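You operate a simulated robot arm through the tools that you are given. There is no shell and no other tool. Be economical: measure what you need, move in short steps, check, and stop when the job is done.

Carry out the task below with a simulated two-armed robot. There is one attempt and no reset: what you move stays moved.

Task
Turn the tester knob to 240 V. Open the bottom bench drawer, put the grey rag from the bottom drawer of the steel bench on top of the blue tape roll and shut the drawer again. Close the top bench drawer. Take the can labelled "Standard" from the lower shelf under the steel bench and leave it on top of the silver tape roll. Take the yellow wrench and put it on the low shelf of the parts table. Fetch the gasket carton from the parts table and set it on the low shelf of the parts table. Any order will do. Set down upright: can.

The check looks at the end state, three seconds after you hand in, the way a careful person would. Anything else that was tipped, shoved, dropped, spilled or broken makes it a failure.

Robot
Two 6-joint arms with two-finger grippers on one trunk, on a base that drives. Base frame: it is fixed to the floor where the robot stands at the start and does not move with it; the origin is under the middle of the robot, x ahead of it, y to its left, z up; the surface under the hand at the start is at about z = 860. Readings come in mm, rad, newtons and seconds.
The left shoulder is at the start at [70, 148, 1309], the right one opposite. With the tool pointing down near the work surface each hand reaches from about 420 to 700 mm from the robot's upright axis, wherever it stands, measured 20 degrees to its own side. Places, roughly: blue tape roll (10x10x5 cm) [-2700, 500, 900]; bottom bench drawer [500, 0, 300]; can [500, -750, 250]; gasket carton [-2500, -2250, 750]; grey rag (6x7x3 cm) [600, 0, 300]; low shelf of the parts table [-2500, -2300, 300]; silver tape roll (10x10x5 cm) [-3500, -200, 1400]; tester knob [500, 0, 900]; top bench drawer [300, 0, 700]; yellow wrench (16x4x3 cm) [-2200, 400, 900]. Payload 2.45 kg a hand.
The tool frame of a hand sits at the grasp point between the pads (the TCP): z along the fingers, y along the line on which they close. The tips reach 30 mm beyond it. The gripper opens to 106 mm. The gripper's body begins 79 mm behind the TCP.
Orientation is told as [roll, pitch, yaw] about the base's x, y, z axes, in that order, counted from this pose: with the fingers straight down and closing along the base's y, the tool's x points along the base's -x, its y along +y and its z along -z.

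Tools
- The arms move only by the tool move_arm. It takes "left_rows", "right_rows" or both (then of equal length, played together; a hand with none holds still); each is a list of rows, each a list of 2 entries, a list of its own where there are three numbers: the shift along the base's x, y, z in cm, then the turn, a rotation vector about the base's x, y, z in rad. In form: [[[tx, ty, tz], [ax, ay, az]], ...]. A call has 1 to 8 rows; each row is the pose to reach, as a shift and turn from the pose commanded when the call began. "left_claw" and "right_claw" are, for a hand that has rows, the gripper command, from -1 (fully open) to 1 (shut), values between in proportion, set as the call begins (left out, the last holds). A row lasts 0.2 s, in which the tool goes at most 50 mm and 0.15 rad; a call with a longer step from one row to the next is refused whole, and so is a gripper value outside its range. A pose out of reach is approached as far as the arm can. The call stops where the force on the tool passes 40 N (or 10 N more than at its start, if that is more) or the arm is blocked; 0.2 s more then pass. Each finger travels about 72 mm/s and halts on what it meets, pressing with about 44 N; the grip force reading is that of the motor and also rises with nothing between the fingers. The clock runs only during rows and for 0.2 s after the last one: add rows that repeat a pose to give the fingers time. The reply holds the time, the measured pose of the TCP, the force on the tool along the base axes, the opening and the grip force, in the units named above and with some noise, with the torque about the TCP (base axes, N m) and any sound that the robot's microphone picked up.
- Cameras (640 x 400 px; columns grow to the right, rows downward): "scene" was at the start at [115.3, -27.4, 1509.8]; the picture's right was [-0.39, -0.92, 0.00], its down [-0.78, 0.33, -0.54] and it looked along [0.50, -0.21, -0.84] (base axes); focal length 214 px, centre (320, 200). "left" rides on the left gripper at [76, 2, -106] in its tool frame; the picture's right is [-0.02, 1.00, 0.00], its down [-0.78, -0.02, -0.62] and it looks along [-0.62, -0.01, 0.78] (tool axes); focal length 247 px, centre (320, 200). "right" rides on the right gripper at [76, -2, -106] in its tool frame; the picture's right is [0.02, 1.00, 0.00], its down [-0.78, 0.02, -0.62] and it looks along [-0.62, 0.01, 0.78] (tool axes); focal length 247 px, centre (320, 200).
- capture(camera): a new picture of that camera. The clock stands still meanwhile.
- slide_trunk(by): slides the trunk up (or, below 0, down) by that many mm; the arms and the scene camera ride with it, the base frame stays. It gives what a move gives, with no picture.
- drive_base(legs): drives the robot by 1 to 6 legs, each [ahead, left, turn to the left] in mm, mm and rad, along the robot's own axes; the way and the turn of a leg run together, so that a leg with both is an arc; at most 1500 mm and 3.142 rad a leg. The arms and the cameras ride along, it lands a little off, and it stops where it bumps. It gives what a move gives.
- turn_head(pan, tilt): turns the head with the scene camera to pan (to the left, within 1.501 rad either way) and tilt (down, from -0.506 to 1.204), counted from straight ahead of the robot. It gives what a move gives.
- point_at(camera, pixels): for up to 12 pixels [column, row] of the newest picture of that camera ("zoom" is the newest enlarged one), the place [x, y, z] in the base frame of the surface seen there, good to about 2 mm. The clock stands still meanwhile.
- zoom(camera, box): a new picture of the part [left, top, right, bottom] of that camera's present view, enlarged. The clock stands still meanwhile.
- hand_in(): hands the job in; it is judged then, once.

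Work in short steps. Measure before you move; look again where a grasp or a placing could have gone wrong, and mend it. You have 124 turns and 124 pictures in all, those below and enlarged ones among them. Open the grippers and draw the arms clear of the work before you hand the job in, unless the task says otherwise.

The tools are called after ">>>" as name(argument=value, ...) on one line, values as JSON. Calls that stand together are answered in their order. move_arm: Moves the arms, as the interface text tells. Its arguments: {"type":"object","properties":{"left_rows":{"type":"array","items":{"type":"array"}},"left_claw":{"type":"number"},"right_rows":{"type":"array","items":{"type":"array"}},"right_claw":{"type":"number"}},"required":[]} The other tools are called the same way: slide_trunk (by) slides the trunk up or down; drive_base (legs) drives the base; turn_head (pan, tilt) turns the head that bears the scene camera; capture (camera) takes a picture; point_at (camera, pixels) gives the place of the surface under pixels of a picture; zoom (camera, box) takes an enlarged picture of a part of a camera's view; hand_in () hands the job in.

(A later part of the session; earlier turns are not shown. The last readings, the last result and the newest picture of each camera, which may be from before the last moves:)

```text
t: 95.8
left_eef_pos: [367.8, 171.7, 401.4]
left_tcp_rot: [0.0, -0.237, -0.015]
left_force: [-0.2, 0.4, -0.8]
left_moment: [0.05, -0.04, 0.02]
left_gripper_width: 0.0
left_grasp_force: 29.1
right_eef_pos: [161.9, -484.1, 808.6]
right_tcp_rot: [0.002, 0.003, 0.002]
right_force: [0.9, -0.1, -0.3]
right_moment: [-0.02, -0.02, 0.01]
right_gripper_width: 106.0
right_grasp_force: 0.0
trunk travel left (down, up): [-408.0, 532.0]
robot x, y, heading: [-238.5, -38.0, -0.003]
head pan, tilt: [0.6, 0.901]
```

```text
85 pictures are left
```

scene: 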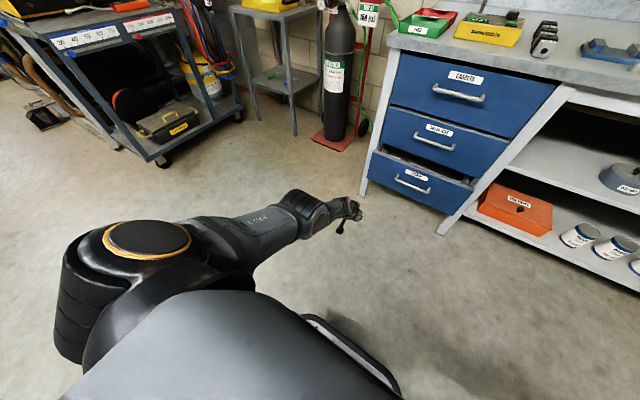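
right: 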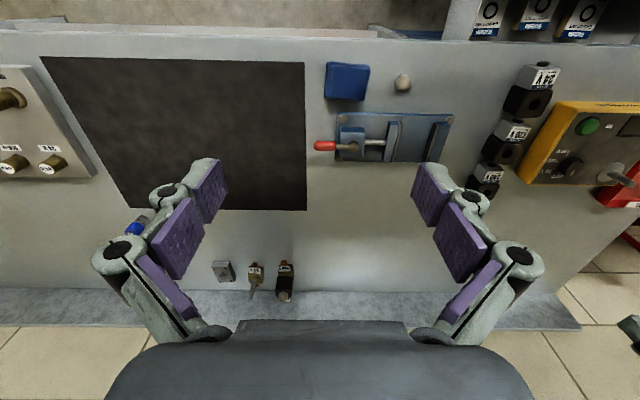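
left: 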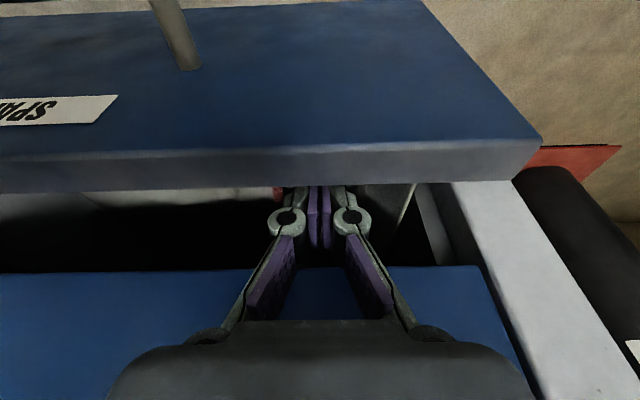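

The fingers are hooked behind the panel. I drive back 195 mm to pull it open.

>>> drive_base(legs=[[-195, 0, 0]])

>>> turn_head(pan=0.1, tilt=1.0)

>>> capture(camera="scene")

```text
t: 97.4
left_eef_pos: [169.8, 171.1, 401.8]
left_tcp_rot: [0.0, -0.238, -0.013]
left_force: [-0.3, 0.5, 0.4]
left_moment: [0.04, -0.02, -0.01]
left_gripper_width: 0.0
left_grasp_force: 28.8
right_eef_pos: [-35.8, -483.5, 808.8]
right_tcp_rot: [0.0, -0.001, 0.002]
right_force: [0.1, -0.1, 0.1]
right_moment: [0.05, -0.05, 0.01]
right_gripper_width: 106.0
right_grasp_force: 0.0
trunk travel left (down, up): [-408.0, 532.0]
robot x, y, heading: [-436.4, -33.2, -0.001]
head pan, tilt: [0.6, 0.901]
```

```text
t: 98.4
left_eef_pos: [171.0, 172.2, 402.8]
left_tcp_rot: [0.0, -0.237, -0.014]
left_force: [0.4, -0.1, -0.5]
left_moment: [0.0, 0.02, 0.01]
left_gripper_width: 0.0
left_grasp_force: 28.7
right_eef_pos: [-33.6, -483.2, 808.9]
right_tcp_rot: [-0.001, 0.003, 0.001]
right_force: [0.4, 0.7, 0.0]
right_moment: [-0.01, 0.02, 0.0]
right_gripper_width: 105.9
right_grasp_force: 0.1
trunk travel left (down, up): [-408.0, 532.0]
robot x, y, heading: [-437.4, -34.3, 0.004]
head pan, tilt: [0.099, 1.0]
```

```text
84 pictures are left
```

scene: 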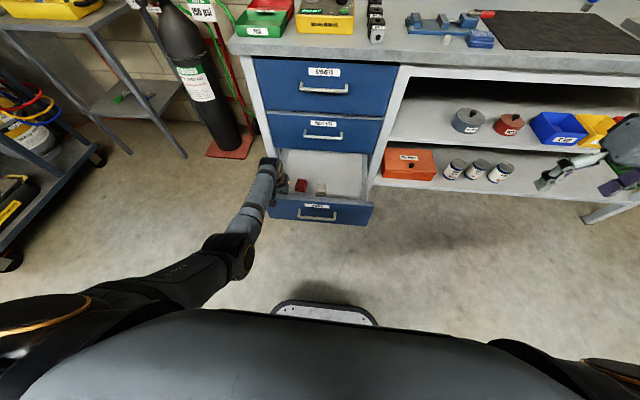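

The drawer is open again. Measure the grey rag near (321,189).

>>> zoom(camera="scene", box=[260, 140, 388, 230])

>>> point_at(camera="zoom", pixels=[[290, 220], [320, 220], [305, 232], [305, 265], [305, 245], [322, 245], [340, 260], [285, 245], [450, 320], [400, 300], [200, 225]])

```text
4.44 times, centred on (324, 185) of scene
```

zoom: 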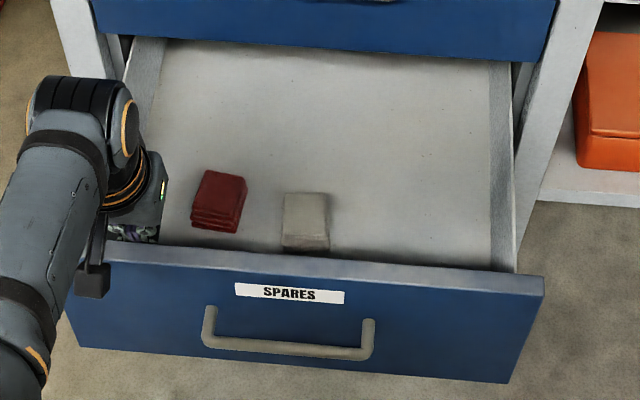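

```text
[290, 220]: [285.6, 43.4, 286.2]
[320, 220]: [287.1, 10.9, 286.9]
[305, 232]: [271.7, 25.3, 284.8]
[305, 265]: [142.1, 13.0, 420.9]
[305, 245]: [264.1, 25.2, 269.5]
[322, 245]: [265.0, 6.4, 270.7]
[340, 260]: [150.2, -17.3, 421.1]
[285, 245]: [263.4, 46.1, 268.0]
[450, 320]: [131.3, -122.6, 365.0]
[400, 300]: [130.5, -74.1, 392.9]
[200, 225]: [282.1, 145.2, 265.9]
```

Rag centre ≈(291,25). I lift the hand out, open to 75 mm, drive so it is over the rag, and check.

>>> move_arm(left_rows=[[[0.3, 0, 2], [0, 0, 0]], [[0.3, 0, 5], [0, 0, 0]], [[0, -1, 8], [0, 0, 0]], [[-1, -2, 8], [0, 0, 0]], [[-1.7, -3.5, 8], [0, 0, 0]]], left_claw=-0.4)

>>> drive_base(legs=[[134, -112, 0]])

>>> capture(camera="left")

```text
t: 99.6
left_eef_pos: [154.0, 137.9, 481.6]
left_tcp_rot: [0.001, -0.236, -0.014]
left_force: [-0.3, 0.0, 0.1]
left_moment: [0.01, -0.01, -0.01]
left_gripper_width: 74.3
left_grasp_force: 0.0
right_eef_pos: [-34.1, -482.8, 808.2]
right_tcp_rot: [0.001, 0.001, 0.002]
right_force: [0.6, -0.5, 0.6]
right_moment: [0.0, -0.01, -0.01]
right_gripper_width: 106.1
right_grasp_force: 0.2
trunk travel left (down, up): [-408.0, 532.0]
robot x, y, heading: [-437.0, -37.3, -0.001]
head pan, tilt: [0.099, 1.0]
```

```text
t: 101.0
left_eef_pos: [288.4, 26.4, 481.0]
left_tcp_rot: [0.003, -0.236, -0.013]
left_force: [0.8, -1.4, -0.3]
left_moment: [-0.01, 0.04, 0.02]
left_gripper_width: 74.0
left_grasp_force: 0.0
right_eef_pos: [100.7, -594.7, 808.4]
right_tcp_rot: [0.002, 0.002, 0.002]
right_force: [0.6, -0.5, -0.8]
right_moment: [0.01, 0.0, -0.02]
right_gripper_width: 106.0
right_grasp_force: 0.0
trunk travel left (down, up): [-408.0, 532.0]
robot x, y, heading: [-305.4, -147.2, 0.005]
head pan, tilt: [0.099, 1.0]
```

```text
82 pictures are left
```

left: 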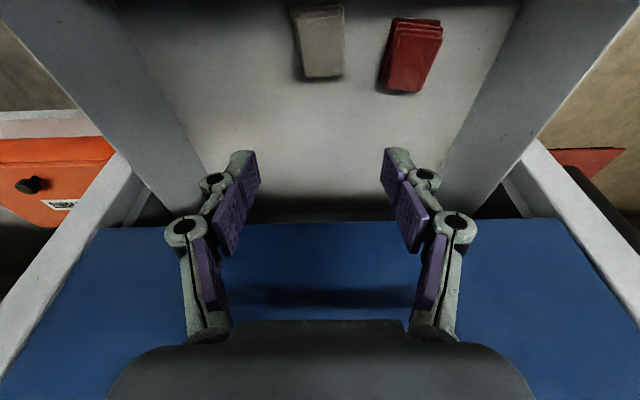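

>>> point_at(camera="left", pixels=[[300, 40], [340, 40], [322, 70], [322, 15], [322, 45], [342, 74], [306, 76]])

>>> slide_trunk(by=-130)

>>> capture(camera="left")

```text
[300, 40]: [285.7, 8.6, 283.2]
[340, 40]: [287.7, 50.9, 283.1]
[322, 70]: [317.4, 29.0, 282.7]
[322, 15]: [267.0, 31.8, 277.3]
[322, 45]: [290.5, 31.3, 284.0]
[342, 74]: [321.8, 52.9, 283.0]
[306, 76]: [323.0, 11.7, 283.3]
```

```text
t: 102.6
left_eef_pos: [287.6, 26.9, 352.8]
left_tcp_rot: [0.001, -0.234, -0.011]
left_force: [0.3, 0.0, 0.0]
left_moment: [-0.01, 0.0, 0.0]
left_gripper_width: 74.2
left_grasp_force: 0.0
right_eef_pos: [100.7, -594.2, 678.7]
right_tcp_rot: [0.0, 0.001, 0.0]
right_force: [-0.6, -0.7, -1.1]
right_moment: [0.01, 0.02, -0.01]
right_gripper_width: 106.0
right_grasp_force: 0.0
trunk travel left (down, up): [-278.0, 662.0]
robot x, y, heading: [-305.3, -143.7, -0.002]
head pan, tilt: [0.099, 1.0]
```

```text
81 pictures are left
```

left: 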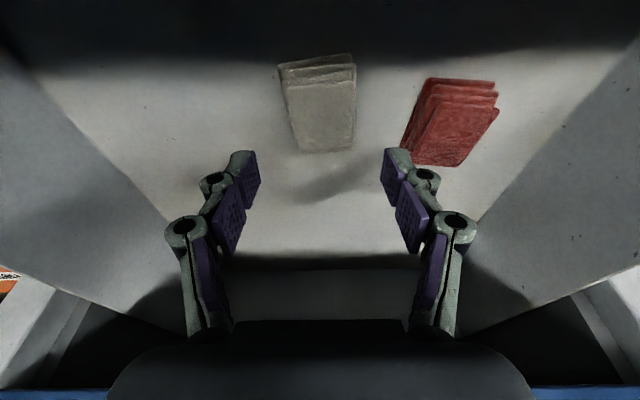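

Rag centre ≈(293,30). I check the red rag's near edge before descending.

>>> point_at(camera="left", pixels=[[406, 140], [420, 95], [440, 150], [285, 90], [353, 100], [320, 140]])

>>> move_arm(left_rows=[[[0.2, 0.4, -3], [0, 0, 0]], [[0.2, 0.4, -6.1], [0, 0, 0]], [[0.2, 0.4, -6.1], [0, 0, 0]]], left_claw=-0.25)

>>> move_arm(left_rows=[[[0, 0, 0], [0, 0, 0]], [[0, 0, 0], [0, 0, 0]], [[0, 0, 0], [0, 0, 0]], [[0, 0, 0], [0, 0, 0]]], left_claw=1)

>>> capture(camera="left")

```text
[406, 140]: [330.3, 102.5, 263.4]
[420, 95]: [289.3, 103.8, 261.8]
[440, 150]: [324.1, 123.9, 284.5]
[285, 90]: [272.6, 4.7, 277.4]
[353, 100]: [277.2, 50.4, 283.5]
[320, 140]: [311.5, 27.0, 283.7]
```

```text
t: 103.4
left_eef_pos: [290.4, 29.8, 291.8]
left_tcp_rot: [-0.001, -0.238, -0.01]
left_force: [1.2, -1.2, 0.8]
left_moment: [0.02, 0.38, 0.08]
left_gripper_width: 66.0
left_grasp_force: 0.0
right_eef_pos: [101.4, -594.3, 677.6]
right_tcp_rot: [0.0, 0.002, 0.002]
right_force: [-0.3, 0.1, 0.5]
right_moment: [0.0, 0.01, -0.03]
right_gripper_width: 106.1
right_grasp_force: 0.0
trunk travel left (down, up): [-278.0, 662.0]
robot x, y, heading: [-300.5, -148.3, 0.0]
head pan, tilt: [0.099, 1.0]
```

```text
t: 104.4
left_eef_pos: [289.6, 30.8, 291.4]
left_tcp_rot: [0.001, -0.235, -0.01]
left_force: [0.3, -0.2, 4.5]
left_moment: [0.07, 0.12, 0.14]
left_gripper_width: 52.5
left_grasp_force: 44.0
right_eef_pos: [100.5, -593.0, 678.6]
right_tcp_rot: [-0.001, 0.001, 0.002]
right_force: [0.0, 0.7, -0.1]
right_moment: [0.02, -0.01, 0.02]
right_gripper_width: 106.0
right_grasp_force: 0.1
trunk travel left (down, up): [-278.0, 662.0]
robot x, y, heading: [-300.2, -149.4, 0.001]
head pan, tilt: [0.099, 1.0]
```

```text
80 pictures are left
```

left: 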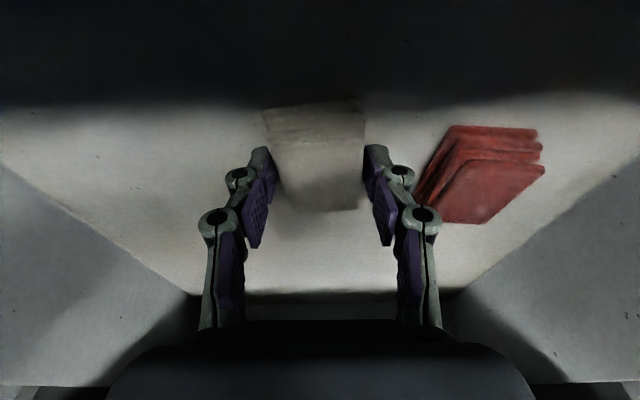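

Rag gripped (52 mm). I lift it by the trunk and look.

>>> slide_trunk(by=200)

>>> drive_base(legs=[[-250, 0, 0], [0, 205, 0]])

>>> move_arm(left_rows=[[[-3, 0, 1], [0, 0, 0]], [[-6, 0, 2], [0, 0, 0]], [[-9, 0, 3], [0, 0, 0]], [[-12, 0, 3], [0, 0, 0]], [[-13, 0, 3], [0, 0, 0]], [[-13, 0, 3], [0, 0, 0]], [[-13, 0, 3], [0, 0, 0]]], right_rows=[[[1.5, 3, -3], [0, 0, 0]], [[3, 6, -6], [0, 0, 0]], [[4.5, 9, -9], [0, 0, 0]], [[6, 12, -12], [0, 0, 0]], [[7.5, 15, -15], [0, 0, 0]], [[9, 18, -18], [0, 0, 0]], [[10.5, 21, -21], [0, 0, 0]]], right_claw=1)

>>> capture(camera="left")

```text
t: 106.6
left_eef_pos: [289.8, 31.3, 491.2]
left_tcp_rot: [-0.001, -0.235, -0.01]
left_force: [0.8, -0.2, -0.7]
left_moment: [0.0, 0.01, 0.0]
left_gripper_width: 0.0
left_grasp_force: 28.4
right_eef_pos: [101.4, -593.1, 878.4]
right_tcp_rot: [0.001, 0.002, 0.001]
right_force: [-0.3, 0.2, 0.1]
right_moment: [0.01, -0.03, 0.0]
right_gripper_width: 106.3
right_grasp_force: 0.1
trunk travel left (down, up): [-478.0, 462.0]
robot x, y, heading: [-302.2, -141.7, -0.002]
head pan, tilt: [0.099, 1.0]
```

```text
t: 109.6
left_eef_pos: [39.2, 236.5, 491.5]
left_tcp_rot: [0.001, -0.236, -0.01]
left_force: [-0.5, 0.4, -0.3]
left_moment: [-0.03, -0.01, 0.02]
left_gripper_width: 0.0
left_grasp_force: 28.4
right_eef_pos: [-150.6, -386.0, 878.5]
right_tcp_rot: [0.0, 0.002, 0.002]
right_force: [-0.2, 1.0, 1.0]
right_moment: [-0.01, 0.0, -0.01]
right_gripper_width: 106.0
right_grasp_force: 0.0
trunk travel left (down, up): [-478.0, 462.0]
robot x, y, heading: [-550.6, 58.0, -0.002]
head pan, tilt: [0.099, 1.0]
```

```text
t: 111.2
left_eef_pos: [-91.0, 237.5, 521.5]
left_tcp_rot: [0.002, -0.233, -0.011]
left_force: [0.1, 0.2, 0.1]
left_moment: [0.02, 0.05, 0.03]
left_gripper_width: 0.1
left_grasp_force: 28.6
right_eef_pos: [-113.0, -274.1, 681.3]
right_tcp_rot: [0.003, 0.001, 0.001]
right_force: [0.5, 0.1, -0.3]
right_moment: [0.02, 0.02, -0.02]
right_gripper_width: 0.4
right_grasp_force: 28.4
right hand out of reach, approached as far as the arm can: row 4, 5, 6, 7
trunk travel left (down, up): [-478.0, 462.0]
robot x, y, heading: [-554.4, 62.1, 0.001]
head pan, tilt: [0.099, 1.0]
```

```text
79 pictures are left
```

left: 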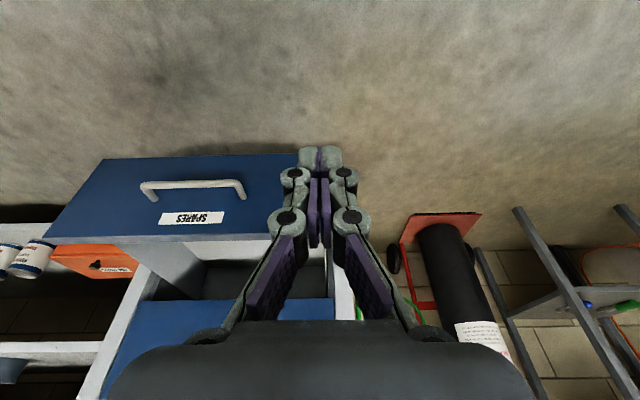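

The grip slipped: the rag fell back. I look where it is.

>>> turn_head(pan=-0.25, tilt=0.9)

>>> capture(camera="scene")

>>> zoom(camera="scene", box=[220, 130, 360, 220])

```text
t: 112.1
left_eef_pos: [-91.9, 237.7, 521.7]
left_tcp_rot: [0.002, -0.235, -0.01]
left_force: [1.2, -1.0, -0.4]
left_moment: [-0.02, 0.01, -0.04]
left_gripper_width: 0.0
left_grasp_force: 28.8
right_eef_pos: [-112.2, -272.8, 682.1]
right_tcp_rot: [0.004, 0.001, 0.002]
right_force: [0.9, 0.0, 0.3]
right_moment: [0.05, 0.02, -0.03]
right_gripper_width: 0.0
right_grasp_force: 28.7
trunk travel left (down, up): [-478.0, 462.0]
robot x, y, heading: [-553.3, 56.6, -0.004]
head pan, tilt: [-0.25, 0.901]
```

```text
78 pictures are left
```

scene: 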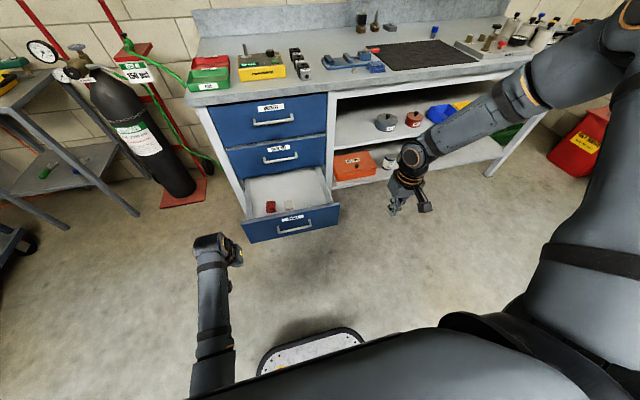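

```text
4.44 times, centred on (290, 175) of scene
```

zoom: 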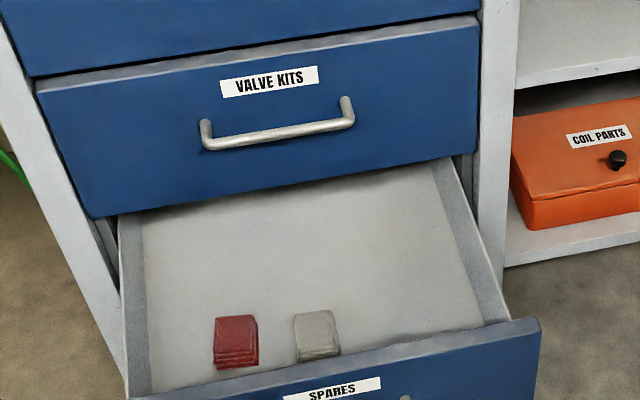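

Rag remains in place. I measure the rag and also check the flushness of the three drawers.

>>> point_at(camera="zoom", pixels=[[315, 330], [300, 318], [328, 315], [318, 352], [335, 352], [250, 58], [250, 66], [400, 60], [400, 20], [420, 130], [120, 80], [560, 90]])

>>> zoom(camera="scene", box=[190, 80, 350, 190])

```text
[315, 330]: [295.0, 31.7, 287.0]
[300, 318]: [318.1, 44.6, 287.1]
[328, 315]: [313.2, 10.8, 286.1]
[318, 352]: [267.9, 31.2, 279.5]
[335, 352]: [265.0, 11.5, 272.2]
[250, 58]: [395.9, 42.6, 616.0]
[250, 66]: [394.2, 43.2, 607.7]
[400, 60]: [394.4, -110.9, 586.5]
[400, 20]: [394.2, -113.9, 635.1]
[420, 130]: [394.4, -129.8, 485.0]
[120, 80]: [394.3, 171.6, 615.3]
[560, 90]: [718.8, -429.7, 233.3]
```

```text
3.64 times, centred on (270, 135) of scene
```

zoom: 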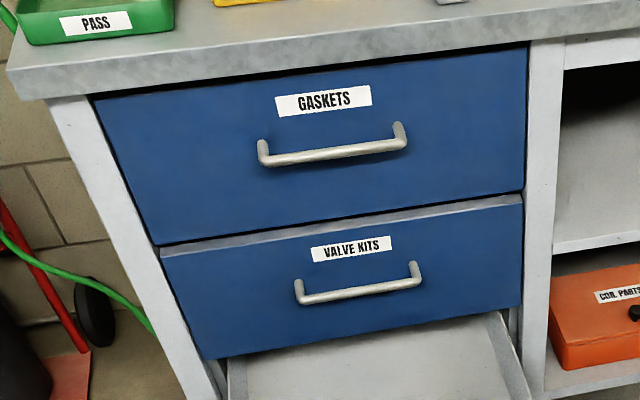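

All drawers are flush; the rag is still at (292,28). I set the hand nearly vertical and go back over it.

>>> move_arm(left_rows=[[[3, 0, 0.5], [0, 0.04, 0]], [[6, 0, 1], [0, 0.08, 0]], [[9, 0, 1.5], [0, 0.12, 0]], [[12, 0, 2], [0, 0.135, 0.01]], [[12, 0, 2], [0, 0.135, 0.01]]], left_claw=-0.25)

>>> drive_base(legs=[[0, -208, 0], [261, 0, 0]])

>>> slide_trunk(by=-190)

>>> capture(camera="left")

```text
t: 113.3
left_eef_pos: [30.0, 236.2, 541.3]
left_tcp_rot: [-0.002, -0.101, 0.001]
left_force: [-1.2, 0.1, 0.8]
left_moment: [0.04, 0.01, 0.02]
left_gripper_width: 66.6
left_grasp_force: 0.0
right_eef_pos: [-113.4, -274.1, 683.7]
right_tcp_rot: [0.004, -0.001, 0.002]
right_force: [0.2, -0.5, 0.1]
right_moment: [0.02, -0.01, 0.02]
right_gripper_width: 0.0
right_grasp_force: 28.9
trunk travel left (down, up): [-478.0, 462.0]
robot x, y, heading: [-554.3, 60.1, -0.0]
head pan, tilt: [-0.25, 0.901]
```

```text
t: 116.4
left_eef_pos: [292.1, 25.2, 539.4]
left_tcp_rot: [0.0, -0.099, 0.0]
left_force: [-0.2, -0.2, -0.7]
left_moment: [-0.02, 0.02, 0.01]
left_gripper_width: 66.5
left_grasp_force: 0.1
right_eef_pos: [148.1, -485.6, 683.0]
right_tcp_rot: [0.003, 0.001, 0.002]
right_force: [0.3, 0.1, 0.2]
right_moment: [0.01, 0.05, 0.0]
right_gripper_width: 0.0
right_grasp_force: 28.7
trunk travel left (down, up): [-478.0, 462.0]
robot x, y, heading: [-291.8, -149.8, -0.004]
head pan, tilt: [-0.25, 0.901]
```

```text
t: 118.5
left_eef_pos: [290.1, 26.4, 351.7]
left_tcp_rot: [0.0, -0.1, -0.003]
left_force: [0.3, -0.5, -0.5]
left_moment: [-0.01, 0.0, -0.02]
left_gripper_width: 66.1
left_grasp_force: 0.1
right_eef_pos: [148.7, -484.8, 493.2]
right_tcp_rot: [0.002, -0.002, 0.001]
right_force: [1.2, -0.1, 1.1]
right_moment: [0.0, -0.02, 0.05]
right_gripper_width: 0.0
right_grasp_force: 28.9
trunk travel left (down, up): [-288.0, 652.0]
robot x, y, heading: [-291.0, -151.6, -0.003]
head pan, tilt: [-0.25, 0.901]
```

```text
75 pictures are left
```

left: 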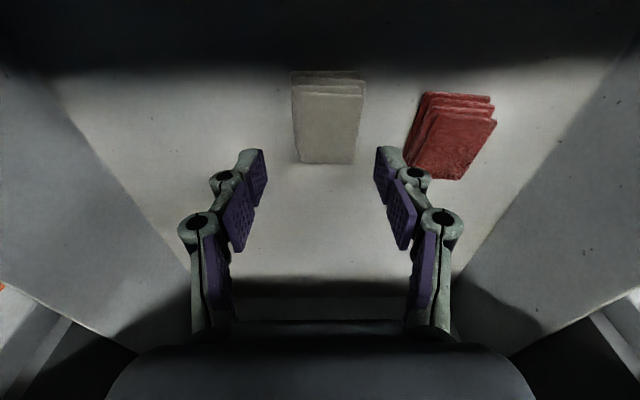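

Now I descend to z≈290, close with more dwell, and lift slowly by 4 cm to check.

>>> move_arm(left_rows=[[[0, 0.3, -2], [0, 0, 0]], [[0, 0.3, -4], [0, 0, 0]], [[0, 0.3, -6.2], [0, 0, 0]], [[0, 0.3, -6.2], [0, 0, 0]]])

>>> move_arm(left_rows=[[[0, 0, 0], [0, 0, 0]], [[0, 0, 0], [0, 0, 0]], [[0, 0, 0], [0, 0, 0]], [[0, 0, 0], [0, 0, 0]], [[0, 0, 0], [0, 0, 0]], [[0, 0, 0], [0, 0, 0]]], left_claw=1)

>>> capture(camera="left")

>>> move_arm(left_rows=[[[0, 0, 0.4], [0, 0, 0]], [[0, 0, 0.8], [0, 0, 0]], [[0, 0, 1.2], [0, 0, 0]], [[0, 0, 1.8], [0, 0, 0]], [[0, 0, 2.4], [0, 0, 0]], [[0, 0, 3], [0, 0, 0]], [[0, 0, 3.6], [0, 0, 0]], [[0, 0, 4.2], [0, 0, 0]]])

>>> capture(camera="left")

```text
t: 119.5
left_eef_pos: [291.5, 28.5, 289.5]
left_tcp_rot: [0.001, -0.1, -0.003]
left_force: [-0.4, -0.1, 0.0]
left_moment: [0.01, 0.01, 0.03]
left_gripper_width: 66.5
left_grasp_force: 0.0
right_eef_pos: [147.2, -484.6, 494.0]
right_tcp_rot: [0.002, 0.0, 0.003]
right_force: [0.3, 0.1, 0.3]
right_moment: [0.0, -0.02, 0.0]
right_gripper_width: 0.3
right_grasp_force: 28.7
trunk travel left (down, up): [-288.0, 652.0]
robot x, y, heading: [-294.6, -146.6, -0.004]
head pan, tilt: [-0.25, 0.901]
```

```text
t: 120.9
left_eef_pos: [291.0, 28.2, 289.9]
left_tcp_rot: [0.0, -0.101, -0.002]
left_force: [-0.5, 0.3, 0.5]
left_moment: [0.01, -0.04, -0.02]
left_gripper_width: 51.0
left_grasp_force: 43.9
right_eef_pos: [147.7, -485.3, 493.3]
right_tcp_rot: [0.004, 0.001, 0.003]
right_force: [-0.3, 0.0, 0.2]
right_moment: [0.06, 0.02, 0.03]
right_gripper_width: 0.1
right_grasp_force: 28.3
trunk travel left (down, up): [-288.0, 652.0]
robot x, y, heading: [-294.3, -150.4, -0.002]
head pan, tilt: [-0.25, 0.901]
```

```text
74 pictures are left
```

left: 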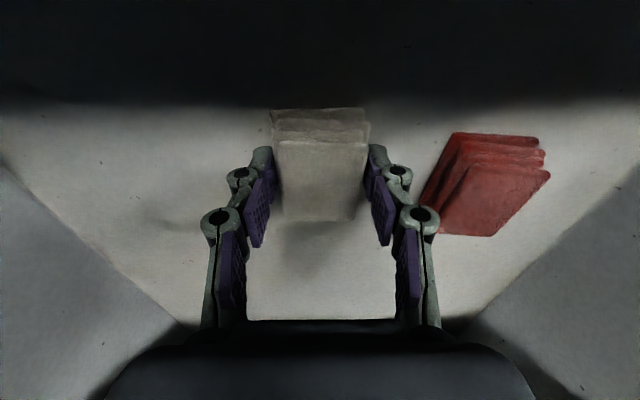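

```text
t: 122.7
left_eef_pos: [290.0, 28.9, 330.2]
left_tcp_rot: [0.0, -0.102, -0.002]
left_force: [0.4, 1.0, -0.4]
left_moment: [0.0, 0.02, -0.01]
left_gripper_width: 50.5
left_grasp_force: 43.9
right_eef_pos: [147.2, -484.8, 493.2]
right_tcp_rot: [0.004, -0.002, 0.0]
right_force: [0.0, 0.0, 0.1]
right_moment: [-0.02, 0.02, -0.05]
right_gripper_width: 0.0
right_grasp_force: 28.6
trunk travel left (down, up): [-288.0, 652.0]
robot x, y, heading: [-291.6, -153.6, 0.0]
head pan, tilt: [-0.25, 0.901]
```

```text
73 pictures are left
```

left: 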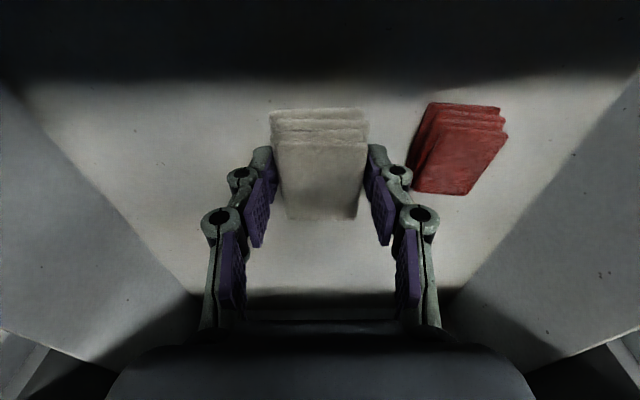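

The rag is held. I raise in moderate trunk steps, checking the width.

>>> slide_trunk(by=60)

>>> slide_trunk(by=100)

>>> drive_base(legs=[[-250, 0, 0]])

```text
t: 123.7
left_eef_pos: [290.3, 29.3, 389.9]
left_tcp_rot: [0.001, -0.1, -0.003]
left_force: [0.4, 0.0, 0.1]
left_moment: [0.01, 0.0, -0.02]
left_gripper_width: 50.4
left_grasp_force: 44.2
right_eef_pos: [147.5, -485.1, 553.2]
right_tcp_rot: [0.004, 0.0, 0.003]
right_force: [0.5, -0.4, 0.3]
right_moment: [-0.03, 0.03, -0.03]
right_gripper_width: 0.1
right_grasp_force: 28.6
trunk travel left (down, up): [-348.0, 592.0]
robot x, y, heading: [-291.6, -147.2, -0.002]
head pan, tilt: [-0.25, 0.901]
```

```text
t: 125.0
left_eef_pos: [291.1, 28.2, 491.2]
left_tcp_rot: [-0.001, -0.1, -0.002]
left_force: [-0.2, -0.1, -0.5]
left_moment: [-0.04, 0.02, 0.0]
left_gripper_width: 50.5
left_grasp_force: 44.2
right_eef_pos: [148.8, -485.8, 653.2]
right_tcp_rot: [0.004, -0.001, 0.002]
right_force: [0.2, 0.0, -0.4]
right_moment: [0.02, 0.0, 0.01]
right_gripper_width: 0.2
right_grasp_force: 28.2
trunk travel left (down, up): [-448.0, 492.0]
robot x, y, heading: [-292.8, -152.6, 0.002]
head pan, tilt: [-0.25, 0.901]
```

```text
t: 126.8
left_eef_pos: [42.9, 28.0, 491.4]
left_tcp_rot: [0.001, -0.102, -0.003]
left_force: [-0.3, -0.7, 0.9]
left_moment: [0.01, -0.02, -0.01]
left_gripper_width: 50.3
left_grasp_force: 44.2
right_eef_pos: [-101.5, -484.4, 653.6]
right_tcp_rot: [0.002, -0.002, -0.002]
right_force: [0.6, 0.6, 0.4]
right_moment: [0.02, 0.03, -0.02]
right_gripper_width: 0.2
right_grasp_force: 28.7
trunk travel left (down, up): [-448.0, 492.0]
robot x, y, heading: [-541.3, -151.2, -0.006]
head pan, tilt: [-0.25, 0.901]
```

Held. Now the right hand goes down to push height while the left retracts.

>>> move_arm(left_rows=[[[-2, 0, 0], [0, 0, 0]], [[-4, 0, 0], [0, 0, 0]], [[-6, 0, 0], [0, 0, 0]], [[-8, 0, 0], [0, 0, 0]], [[-10, 0, 0], [0, 0, 0]], [[-12, 0, 0], [0, 0, 0]], [[-13, 0, 0], [0, 0, 0]], [[-13, 0, 0], [0, 0, 0]]], right_rows=[[[1, 1.5, -3], [0, 0, 0]], [[2.5, 3.5, -6], [0, 0, 0]], [[4, 6, -9], [0, 0, 0]], [[6, 9, -12], [0, 0, 0]], [[8, 11.5, -14], [0, 0, 0]], [[10, 14, -16], [0, 0, 0]], [[13, 16.3, -16.5], [0, 0, 0]], [[13, 16.3, -16.5], [0, 0, 0]]])

>>> drive_base(legs=[[0, 215, 0]])

>>> slide_trunk(by=-95)

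>>> capture(camera="right")

```text
t: 128.6
left_eef_pos: [-88.2, 27.7, 490.6]
left_tcp_rot: [0.0, -0.102, -0.004]
left_force: [-0.1, -0.5, -0.6]
left_moment: [-0.02, 0.01, -0.01]
left_gripper_width: 50.5
left_grasp_force: 43.7
right_eef_pos: [-118.9, -492.5, 583.8]
right_tcp_rot: [0.002, -0.003, 0.001]
right_force: [0.3, -0.5, 0.2]
right_moment: [-0.03, 0.01, 0.04]
right_gripper_width: 0.0
right_grasp_force: 28.5
right hand out of reach, approached as far as the arm can: row 1, 2, 3, 4, 5, 6, 7, 8
trunk travel left (down, up): [-448.0, 492.0]
robot x, y, heading: [-541.1, -147.8, -0.005]
head pan, tilt: [-0.25, 0.901]
```

```text
t: 130.2
left_eef_pos: [-86.5, 239.1, 491.3]
left_tcp_rot: [-0.002, -0.1, -0.004]
left_force: [-0.1, 0.3, 0.2]
left_moment: [-0.03, 0.02, 0.0]
left_gripper_width: 50.5
left_grasp_force: 44.2
right_eef_pos: [-118.6, -279.9, 584.1]
right_tcp_rot: [0.004, -0.001, -0.001]
right_force: [0.8, 0.0, 0.4]
right_moment: [-0.04, 0.02, -0.04]
right_gripper_width: 0.0
right_grasp_force: 28.1
trunk travel left (down, up): [-448.0, 492.0]
robot x, y, heading: [-539.2, 62.7, -0.005]
head pan, tilt: [-0.25, 0.901]
```

```text
t: 131.5
left_eef_pos: [-86.9, 238.8, 396.0]
left_tcp_rot: [-0.002, -0.1, -0.006]
left_force: [0.3, -0.5, -0.5]
left_moment: [0.0, -0.01, -0.02]
left_gripper_width: 50.9
left_grasp_force: 44.0
right_eef_pos: [-117.9, -280.1, 489.8]
right_tcp_rot: [0.003, -0.002, -0.003]
right_force: [0.8, 0.1, 0.1]
right_moment: [-0.01, -0.01, 0.03]
right_gripper_width: 0.0
right_grasp_force: 28.8
trunk travel left (down, up): [-353.0, 587.0]
robot x, y, heading: [-539.7, 61.1, -0.005]
head pan, tilt: [-0.25, 0.901]
```

```text
72 pictures are left
```

right: 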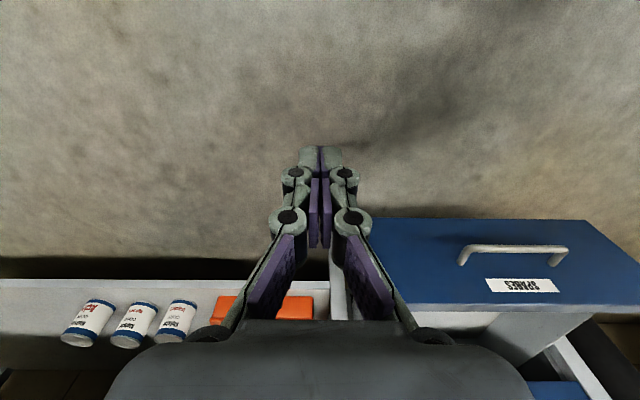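

The right arm sits at its inner limit. I move it radially outward first.

>>> move_arm(right_rows=[[[3, -1.5, -2], [0, 0, 0]], [[6, -2, -4], [0, 0, 0]], [[9, -2, -6], [0, 0, 0]], [[12, -1, -8], [0, 0, 0]], [[14, 2, -9], [0, 0, 0]], [[15, 6, -9.5], [0, 0, 0]], [[15, 10, -9.5], [0, 0, 0]], [[15, 14, -9.5], [0, 0, 0]]])

```text
t: 133.3
left_eef_pos: [-86.7, 239.9, 396.7]
left_tcp_rot: [-0.001, -0.101, -0.005]
left_force: [-0.6, -0.8, -0.5]
left_moment: [0.01, 0.01, -0.01]
left_gripper_width: 50.5
left_grasp_force: 43.9
right_eef_pos: [-98.3, -322.5, 440.8]
right_tcp_rot: [0.005, -0.005, 0.0]
right_force: [-1.0, 0.3, 0.5]
right_moment: [0.0, 0.04, 0.0]
right_gripper_width: 0.0
right_grasp_force: 28.8
right hand out of reach, approached as far as the arm can: row 1, 2, 3, 4, 5, 6, 7, 8
trunk travel left (down, up): [-353.0, 587.0]
robot x, y, heading: [-536.1, 61.5, -0.004]
head pan, tilt: [-0.25, 0.901]
```

Still limited. I reset and try yawing the tool with the arm's azimuth first, then moving outward.

>>> drive_base(legs=[[-15, 0, 0]])

>>> move_arm(right_rows=[[[0, 0, 0], [0, 0, -0.14]], [[0, 0, 0], [0, 0, -0.28]], [[0, 0, 0], [0, 0, -0.42]], [[0, 0, 0], [0, 0, -0.42]]])

>>> move_arm(right_rows=[[[3, 0, 0], [0, 0, 0]], [[6, 0, 0], [0, 0, 0]], [[9, 0, 0], [0, 0, 0]], [[9, 0, 0], [0, 0, 0]]])

>>> capture(camera="scene")

```text
t: 134.1
left_eef_pos: [-102.2, 239.8, 396.7]
left_tcp_rot: [-0.001, -0.1, -0.004]
left_force: [-0.1, 0.3, 0.0]
left_moment: [0.0, 0.01, 0.03]
left_gripper_width: 50.4
left_grasp_force: 44.5
right_eef_pos: [-114.6, -321.4, 441.4]
right_tcp_rot: [0.005, -0.003, -0.001]
right_force: [-0.2, -0.5, 0.0]
right_moment: [0.01, -0.04, 0.02]
right_gripper_width: 0.0
right_grasp_force: 28.3
trunk travel left (down, up): [-353.0, 587.0]
robot x, y, heading: [-553.1, 59.9, -0.002]
head pan, tilt: [-0.25, 0.901]
```

```text
t: 135.1
left_eef_pos: [-102.1, 238.2, 396.4]
left_tcp_rot: [0.001, -0.1, -0.005]
left_force: [-0.5, 0.5, -1.4]
left_moment: [-0.02, -0.02, -0.04]
left_gripper_width: 50.5
left_grasp_force: 44.1
right_eef_pos: [-112.4, -322.0, 440.2]
right_tcp_rot: [0.007, -0.005, -0.422]
right_force: [-0.3, 0.6, 0.6]
right_moment: [0.02, 0.0, 0.02]
right_gripper_width: 0.3
right_grasp_force: 28.8
trunk travel left (down, up): [-353.0, 587.0]
robot x, y, heading: [-554.5, 59.3, -0.003]
head pan, tilt: [-0.25, 0.901]
```

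```text
t: 136.1
left_eef_pos: [-100.9, 239.1, 396.5]
left_tcp_rot: [0.001, -0.1, -0.005]
left_force: [0.2, -0.2, -0.2]
left_moment: [0.01, 0.0, 0.01]
left_gripper_width: 50.4
left_grasp_force: 44.3
right_eef_pos: [-70.1, -354.3, 465.8]
right_tcp_rot: [0.008, -0.003, -0.419]
right_force: [1.2, -0.1, 0.0]
right_moment: [0.01, 0.04, 0.0]
right_gripper_width: 0.0
right_grasp_force: 28.3
right hand out of reach, approached as far as the arm can: row 1, 2, 3, 4
trunk travel left (down, up): [-353.0, 587.0]
robot x, y, heading: [-553.7, 59.9, -0.007]
head pan, tilt: [-0.25, 0.901]
```

```text
71 pictures are left
```

scene: 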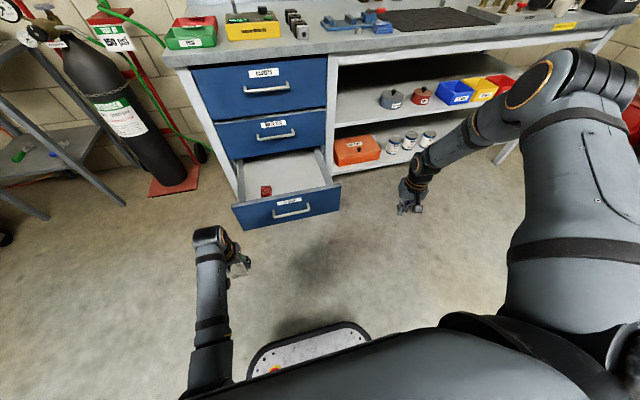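

The rag is still held; the right hand is reachable at rel (484,−414). Instead of fighting the arm I yaw the base +0.7 so the right fist is straight ahead, and will push the drawer by driving.

>>> drive_base(legs=[[-80, 0, 0.7], [-103, -122, 0]])

>>> slide_trunk(by=-75)

>>> turn_head(pan=-0.7, tilt=0.9)

>>> capture(camera="scene")

```text
t: 139.4
left_eef_pos: [-398.8, 305.2, 396.0]
left_tcp_rot: [0.0, -0.101, 0.698]
left_force: [1.0, 0.3, 0.3]
left_moment: [0.02, -0.01, 0.0]
left_gripper_width: 50.6
left_grasp_force: 44.1
right_eef_pos: [8.4, -128.8, 465.6]
right_tcp_rot: [0.009, -0.005, 0.279]
right_force: [0.4, 1.3, 0.7]
right_moment: [0.02, 0.01, -0.02]
right_gripper_width: 0.2
right_grasp_force: 29.1
trunk travel left (down, up): [-353.0, 587.0]
robot x, y, heading: [-629.5, -122.8, 0.696]
head pan, tilt: [-0.25, 0.901]
```

```text
t: 140.5
left_eef_pos: [-398.1, 304.1, 320.9]
left_tcp_rot: [0.0, -0.102, 0.697]
left_force: [-0.5, 0.4, -0.3]
left_moment: [-0.01, -0.03, 0.01]
left_gripper_width: 50.6
left_grasp_force: 44.5
right_eef_pos: [9.2, -129.5, 391.5]
right_tcp_rot: [0.008, -0.004, 0.28]
right_force: [-0.5, 0.7, 0.3]
right_moment: [0.02, -0.01, -0.01]
right_gripper_width: 0.0
right_grasp_force: 28.5
trunk travel left (down, up): [-278.0, 662.0]
robot x, y, heading: [-630.5, -126.1, 0.694]
head pan, tilt: [-0.25, 0.901]
```

```text
t: 141.4
left_eef_pos: [-398.7, 306.1, 320.8]
left_tcp_rot: [0.001, -0.102, 0.696]
left_force: [0.6, 0.1, 0.0]
left_moment: [0.01, 0.04, -0.01]
left_gripper_width: 50.5
left_grasp_force: 43.9
right_eef_pos: [9.3, -129.0, 390.9]
right_tcp_rot: [0.008, -0.004, 0.28]
right_force: [0.6, 0.4, -1.2]
right_moment: [-0.01, 0.01, -0.02]
right_gripper_width: 0.0
right_grasp_force: 28.7
trunk travel left (down, up): [-278.0, 662.0]
robot x, y, heading: [-629.0, -126.4, 0.699]
head pan, tilt: [-0.7, 0.901]
```

```text
70 pictures are left
```

scene: 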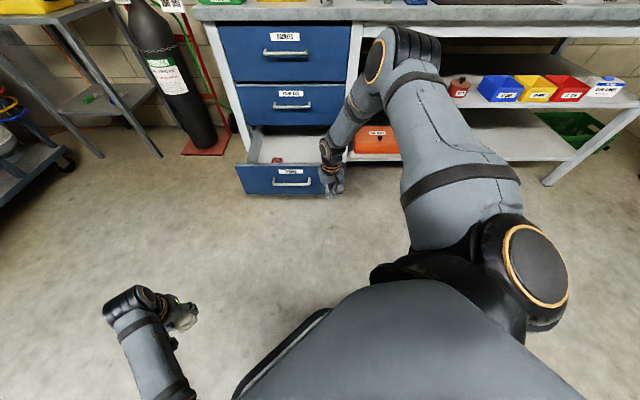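

I check the right elbow's place before driving forward 365 mm.

>>> point_at(camera="scene", pixels=[[375, 60], [400, 35], [435, 60], [360, 100], [330, 160], [420, 130], [334, 190], [180, 310]])

```text
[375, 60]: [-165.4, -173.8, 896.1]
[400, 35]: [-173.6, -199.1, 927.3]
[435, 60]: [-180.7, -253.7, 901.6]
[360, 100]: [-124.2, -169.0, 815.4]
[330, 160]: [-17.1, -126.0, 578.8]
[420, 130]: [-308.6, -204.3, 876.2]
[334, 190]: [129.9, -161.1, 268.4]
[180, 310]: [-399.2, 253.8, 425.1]
```

Clear. I drive 355 mm along world +x (robot-frame [272,−228]) pushing the drawer shut.

>>> drive_base(legs=[[272, -228, 0]])

>>> capture(camera="right")

```text
t: 143.6
left_eef_pos: [-61.1, 303.6, 320.2]
left_tcp_rot: [-0.002, -0.099, 0.7]
left_force: [0.1, 0.3, 0.1]
left_moment: [0.02, -0.02, -0.02]
left_gripper_width: 50.8
left_grasp_force: 43.7
right_eef_pos: [342.7, -129.6, 390.3]
right_tcp_rot: [0.008, 0.008, 0.279]
right_force: [-1.5, 1.1, 0.4]
right_moment: [-0.02, -0.3, -0.01]
right_gripper_width: 0.0
right_grasp_force: 28.1
trunk travel left (down, up): [-278.0, 662.0]
robot x, y, heading: [-291.9, -128.2, 0.699]
head pan, tilt: [-0.7, 0.901]
stopped in leg 1: the force on the tool passed its limit at 71 N (the readings are from after the stop); the commanded pose is now the measured one
```

```text
69 pictures are left
```

right: 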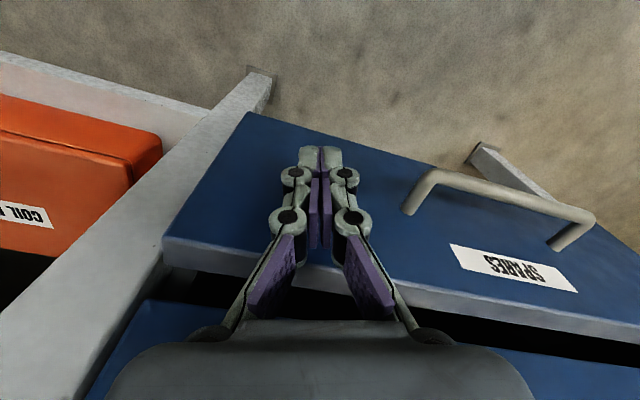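

Stopped slightly early; I measure the panel.

>>> point_at(camera="right", pixels=[[220, 200], [270, 140], [400, 220], [200, 240], [200, 300], [240, 310], [250, 80]])

>>> capture(camera="scene")

```text
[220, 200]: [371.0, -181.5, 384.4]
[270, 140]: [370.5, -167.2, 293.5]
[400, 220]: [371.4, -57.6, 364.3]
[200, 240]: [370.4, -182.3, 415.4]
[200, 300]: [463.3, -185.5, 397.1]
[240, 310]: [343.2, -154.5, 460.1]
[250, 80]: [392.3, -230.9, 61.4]
```

```text
68 pictures are left
```

scene: 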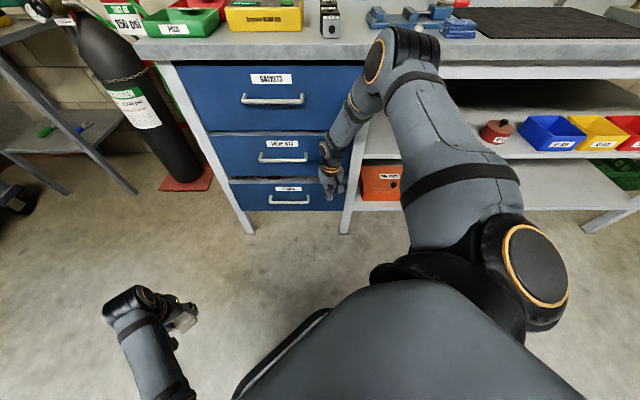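

The panel is at x=371 (23 mm still open); the wrist likely met the middle drawer. I back off, tilt the fingers forward 0.3, then push the rest.

>>> move_arm(right_rows=[[[-2, 0, 0], [0, 0, 0]], [[-3, 0, 0], [0, -0.12, 0]], [[-3, 0, 0], [0, -0.24, 0]], [[-3, 0, 0], [0, -0.35, 0]], [[-3, 0, 0], [0, -0.35, 0]]])

>>> drive_base(legs=[[60, -50, 0]])

>>> capture(camera="right")

```text
t: 144.8
left_eef_pos: [-60.0, 303.2, 321.3]
left_tcp_rot: [-0.002, -0.098, 0.7]
left_force: [0.5, 0.2, -0.9]
left_moment: [0.02, 0.0, -0.01]
left_gripper_width: 50.9
left_grasp_force: 44.0
right_eef_pos: [312.8, -130.2, 390.2]
right_tcp_rot: [-0.094, -0.326, 0.299]
right_force: [-0.5, 0.5, 0.6]
right_moment: [0.02, 0.03, 0.0]
right_gripper_width: 0.3
right_grasp_force: 28.4
trunk travel left (down, up): [-278.0, 662.0]
robot x, y, heading: [-290.2, -124.8, 0.697]
head pan, tilt: [-0.7, 0.901]
```

```text
t: 145.9
left_eef_pos: [3.6, 303.8, 321.1]
left_tcp_rot: [-0.001, -0.1, 0.697]
left_force: [0.1, -1.1, -0.5]
left_moment: [-0.02, 0.0, -0.01]
left_gripper_width: 50.6
left_grasp_force: 43.9
right_eef_pos: [372.8, -129.8, 387.6]
right_tcp_rot: [-0.087, -0.318, 0.295]
right_force: [0.3, -0.5, 0.0]
right_moment: [-0.02, -0.02, -0.01]
right_gripper_width: 0.0
right_grasp_force: 28.9
trunk travel left (down, up): [-278.0, 662.0]
robot x, y, heading: [-223.9, -123.3, 0.697]
head pan, tilt: [-0.7, 0.901]
stopped in leg 1: the force on the tool passed its limit at 65 N (the readings are from after the stop); the commanded pose is now the measured one
```

```text
67 pictures are left
```

right: 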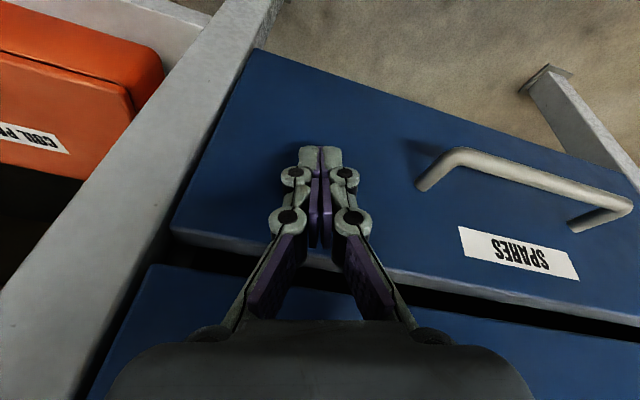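

>>> point_at(camera="right", pixels=[[230, 200], [280, 110], [400, 240], [200, 290], [130, 180]])

>>> drive_base(legs=[[-190, 160, 0]])

>>> zoom(camera="scene", box=[140, 40, 420, 240])

```text
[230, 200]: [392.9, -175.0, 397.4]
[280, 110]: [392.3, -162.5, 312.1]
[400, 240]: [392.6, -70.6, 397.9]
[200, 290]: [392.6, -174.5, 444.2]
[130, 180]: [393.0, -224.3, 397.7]
```

```text
t: 147.7
left_eef_pos: [-242.9, 304.9, 320.6]
left_tcp_rot: [-0.003, -0.1, 0.697]
left_force: [0.1, -0.4, -0.3]
left_moment: [0.01, -0.02, 0.0]
left_gripper_width: 50.4
left_grasp_force: 43.8
right_eef_pos: [125.4, -130.0, 388.3]
right_tcp_rot: [-0.087, -0.317, 0.293]
right_force: [0.8, 0.4, 1.2]
right_moment: [0.01, -0.02, 0.0]
right_gripper_width: 0.0
right_grasp_force: 28.8
trunk travel left (down, up): [-278.0, 662.0]
robot x, y, heading: [-474.0, -123.7, 0.694]
head pan, tilt: [-0.7, 0.901]
```

```text
2.00 times, centred on (280, 140) of scene
```

zoom: 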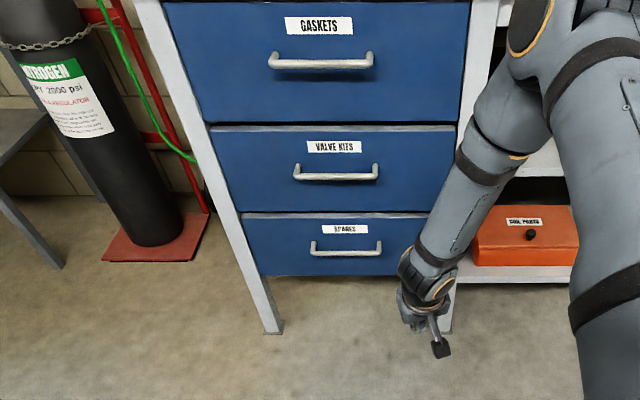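

The bottom drawer is flush. Now the can with the right hand (left keeps the rag): I drive to face the shelf, heading 0.

>>> drive_base(legs=[[-300, -195, 0], [0, 0, -0.694]])

>>> turn_head(pan=-0.3, tilt=0.8)

>>> move_arm(right_rows=[[[2, 1, -1], [0, 0, 0]], [[4, 3, -2], [0, 0, 0.06]], [[6, 5, -3], [0, 0, 0.12]], [[8, 7.5, -4], [0, 0, 0.2]], [[9, 10, -5], [0, 0, 0.27]], [[9, 12.5, -6], [0, 0, 0.34]], [[9, 15, -7], [0, 0, 0.4]], [[9, 18, -7], [0, 0, 0.4]]])

>>> capture(camera="scene")

```text
t: 151.8
left_eef_pos: [-129.1, -281.8, 321.3]
left_tcp_rot: [-0.001, -0.1, 0.008]
left_force: [-0.3, -0.7, -0.9]
left_moment: [0.0, 0.01, 0.0]
left_gripper_width: 50.8
left_grasp_force: 43.7
right_eef_pos: [-120.2, -850.7, 388.4]
right_tcp_rot: [-0.087, -0.318, -0.391]
right_force: [-0.1, 0.1, -0.5]
right_moment: [0.0, -0.02, 0.01]
right_gripper_width: 0.0
right_grasp_force: 28.6
trunk travel left (down, up): [-278.0, 662.0]
robot x, y, heading: [-578.7, -463.9, 0.01]
head pan, tilt: [-0.7, 0.901]
```

```text
t: 152.7
left_eef_pos: [-130.4, -281.4, 320.2]
left_tcp_rot: [-0.002, -0.101, 0.009]
left_force: [0.0, 0.1, 0.3]
left_moment: [-0.01, -0.01, 0.01]
left_gripper_width: 50.6
left_grasp_force: 43.9
right_eef_pos: [-119.7, -849.3, 389.4]
right_tcp_rot: [-0.087, -0.317, -0.392]
right_force: [0.3, -0.1, 1.0]
right_moment: [-0.01, 0.02, 0.0]
right_gripper_width: 0.0
right_grasp_force: 29.0
trunk travel left (down, up): [-278.0, 662.0]
robot x, y, heading: [-580.1, -467.6, 0.007]
head pan, tilt: [-0.3, 0.799]
```

```text
t: 154.5
left_eef_pos: [-128.3, -280.4, 320.6]
left_tcp_rot: [-0.002, -0.1, 0.01]
left_force: [0.5, -0.1, -0.6]
left_moment: [-0.03, -0.01, 0.03]
left_gripper_width: 50.6
left_grasp_force: 43.6
right_eef_pos: [-118.0, -828.1, 360.4]
right_tcp_rot: [-0.087, -0.32, 0.007]
right_force: [0.3, -0.1, -0.1]
right_moment: [0.0, -0.02, 0.01]
right_gripper_width: 0.0
right_grasp_force: 29.0
right hand out of reach, approached as far as the arm can: row 1, 2, 3, 4, 5, 6, 7, 8
trunk travel left (down, up): [-278.0, 662.0]
robot x, y, heading: [-580.7, -464.8, 0.008]
head pan, tilt: [-0.3, 0.799]
```

```text
65 pictures are left
```

scene: 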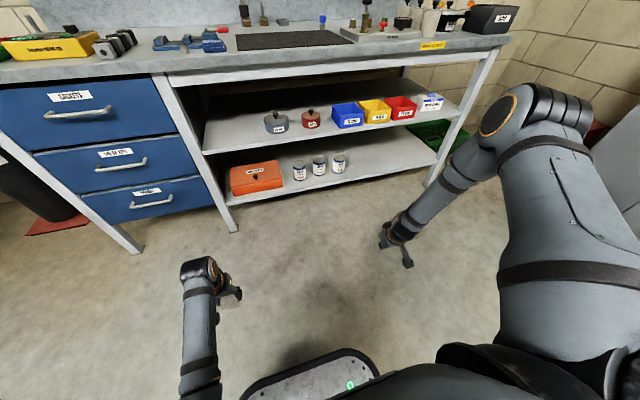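

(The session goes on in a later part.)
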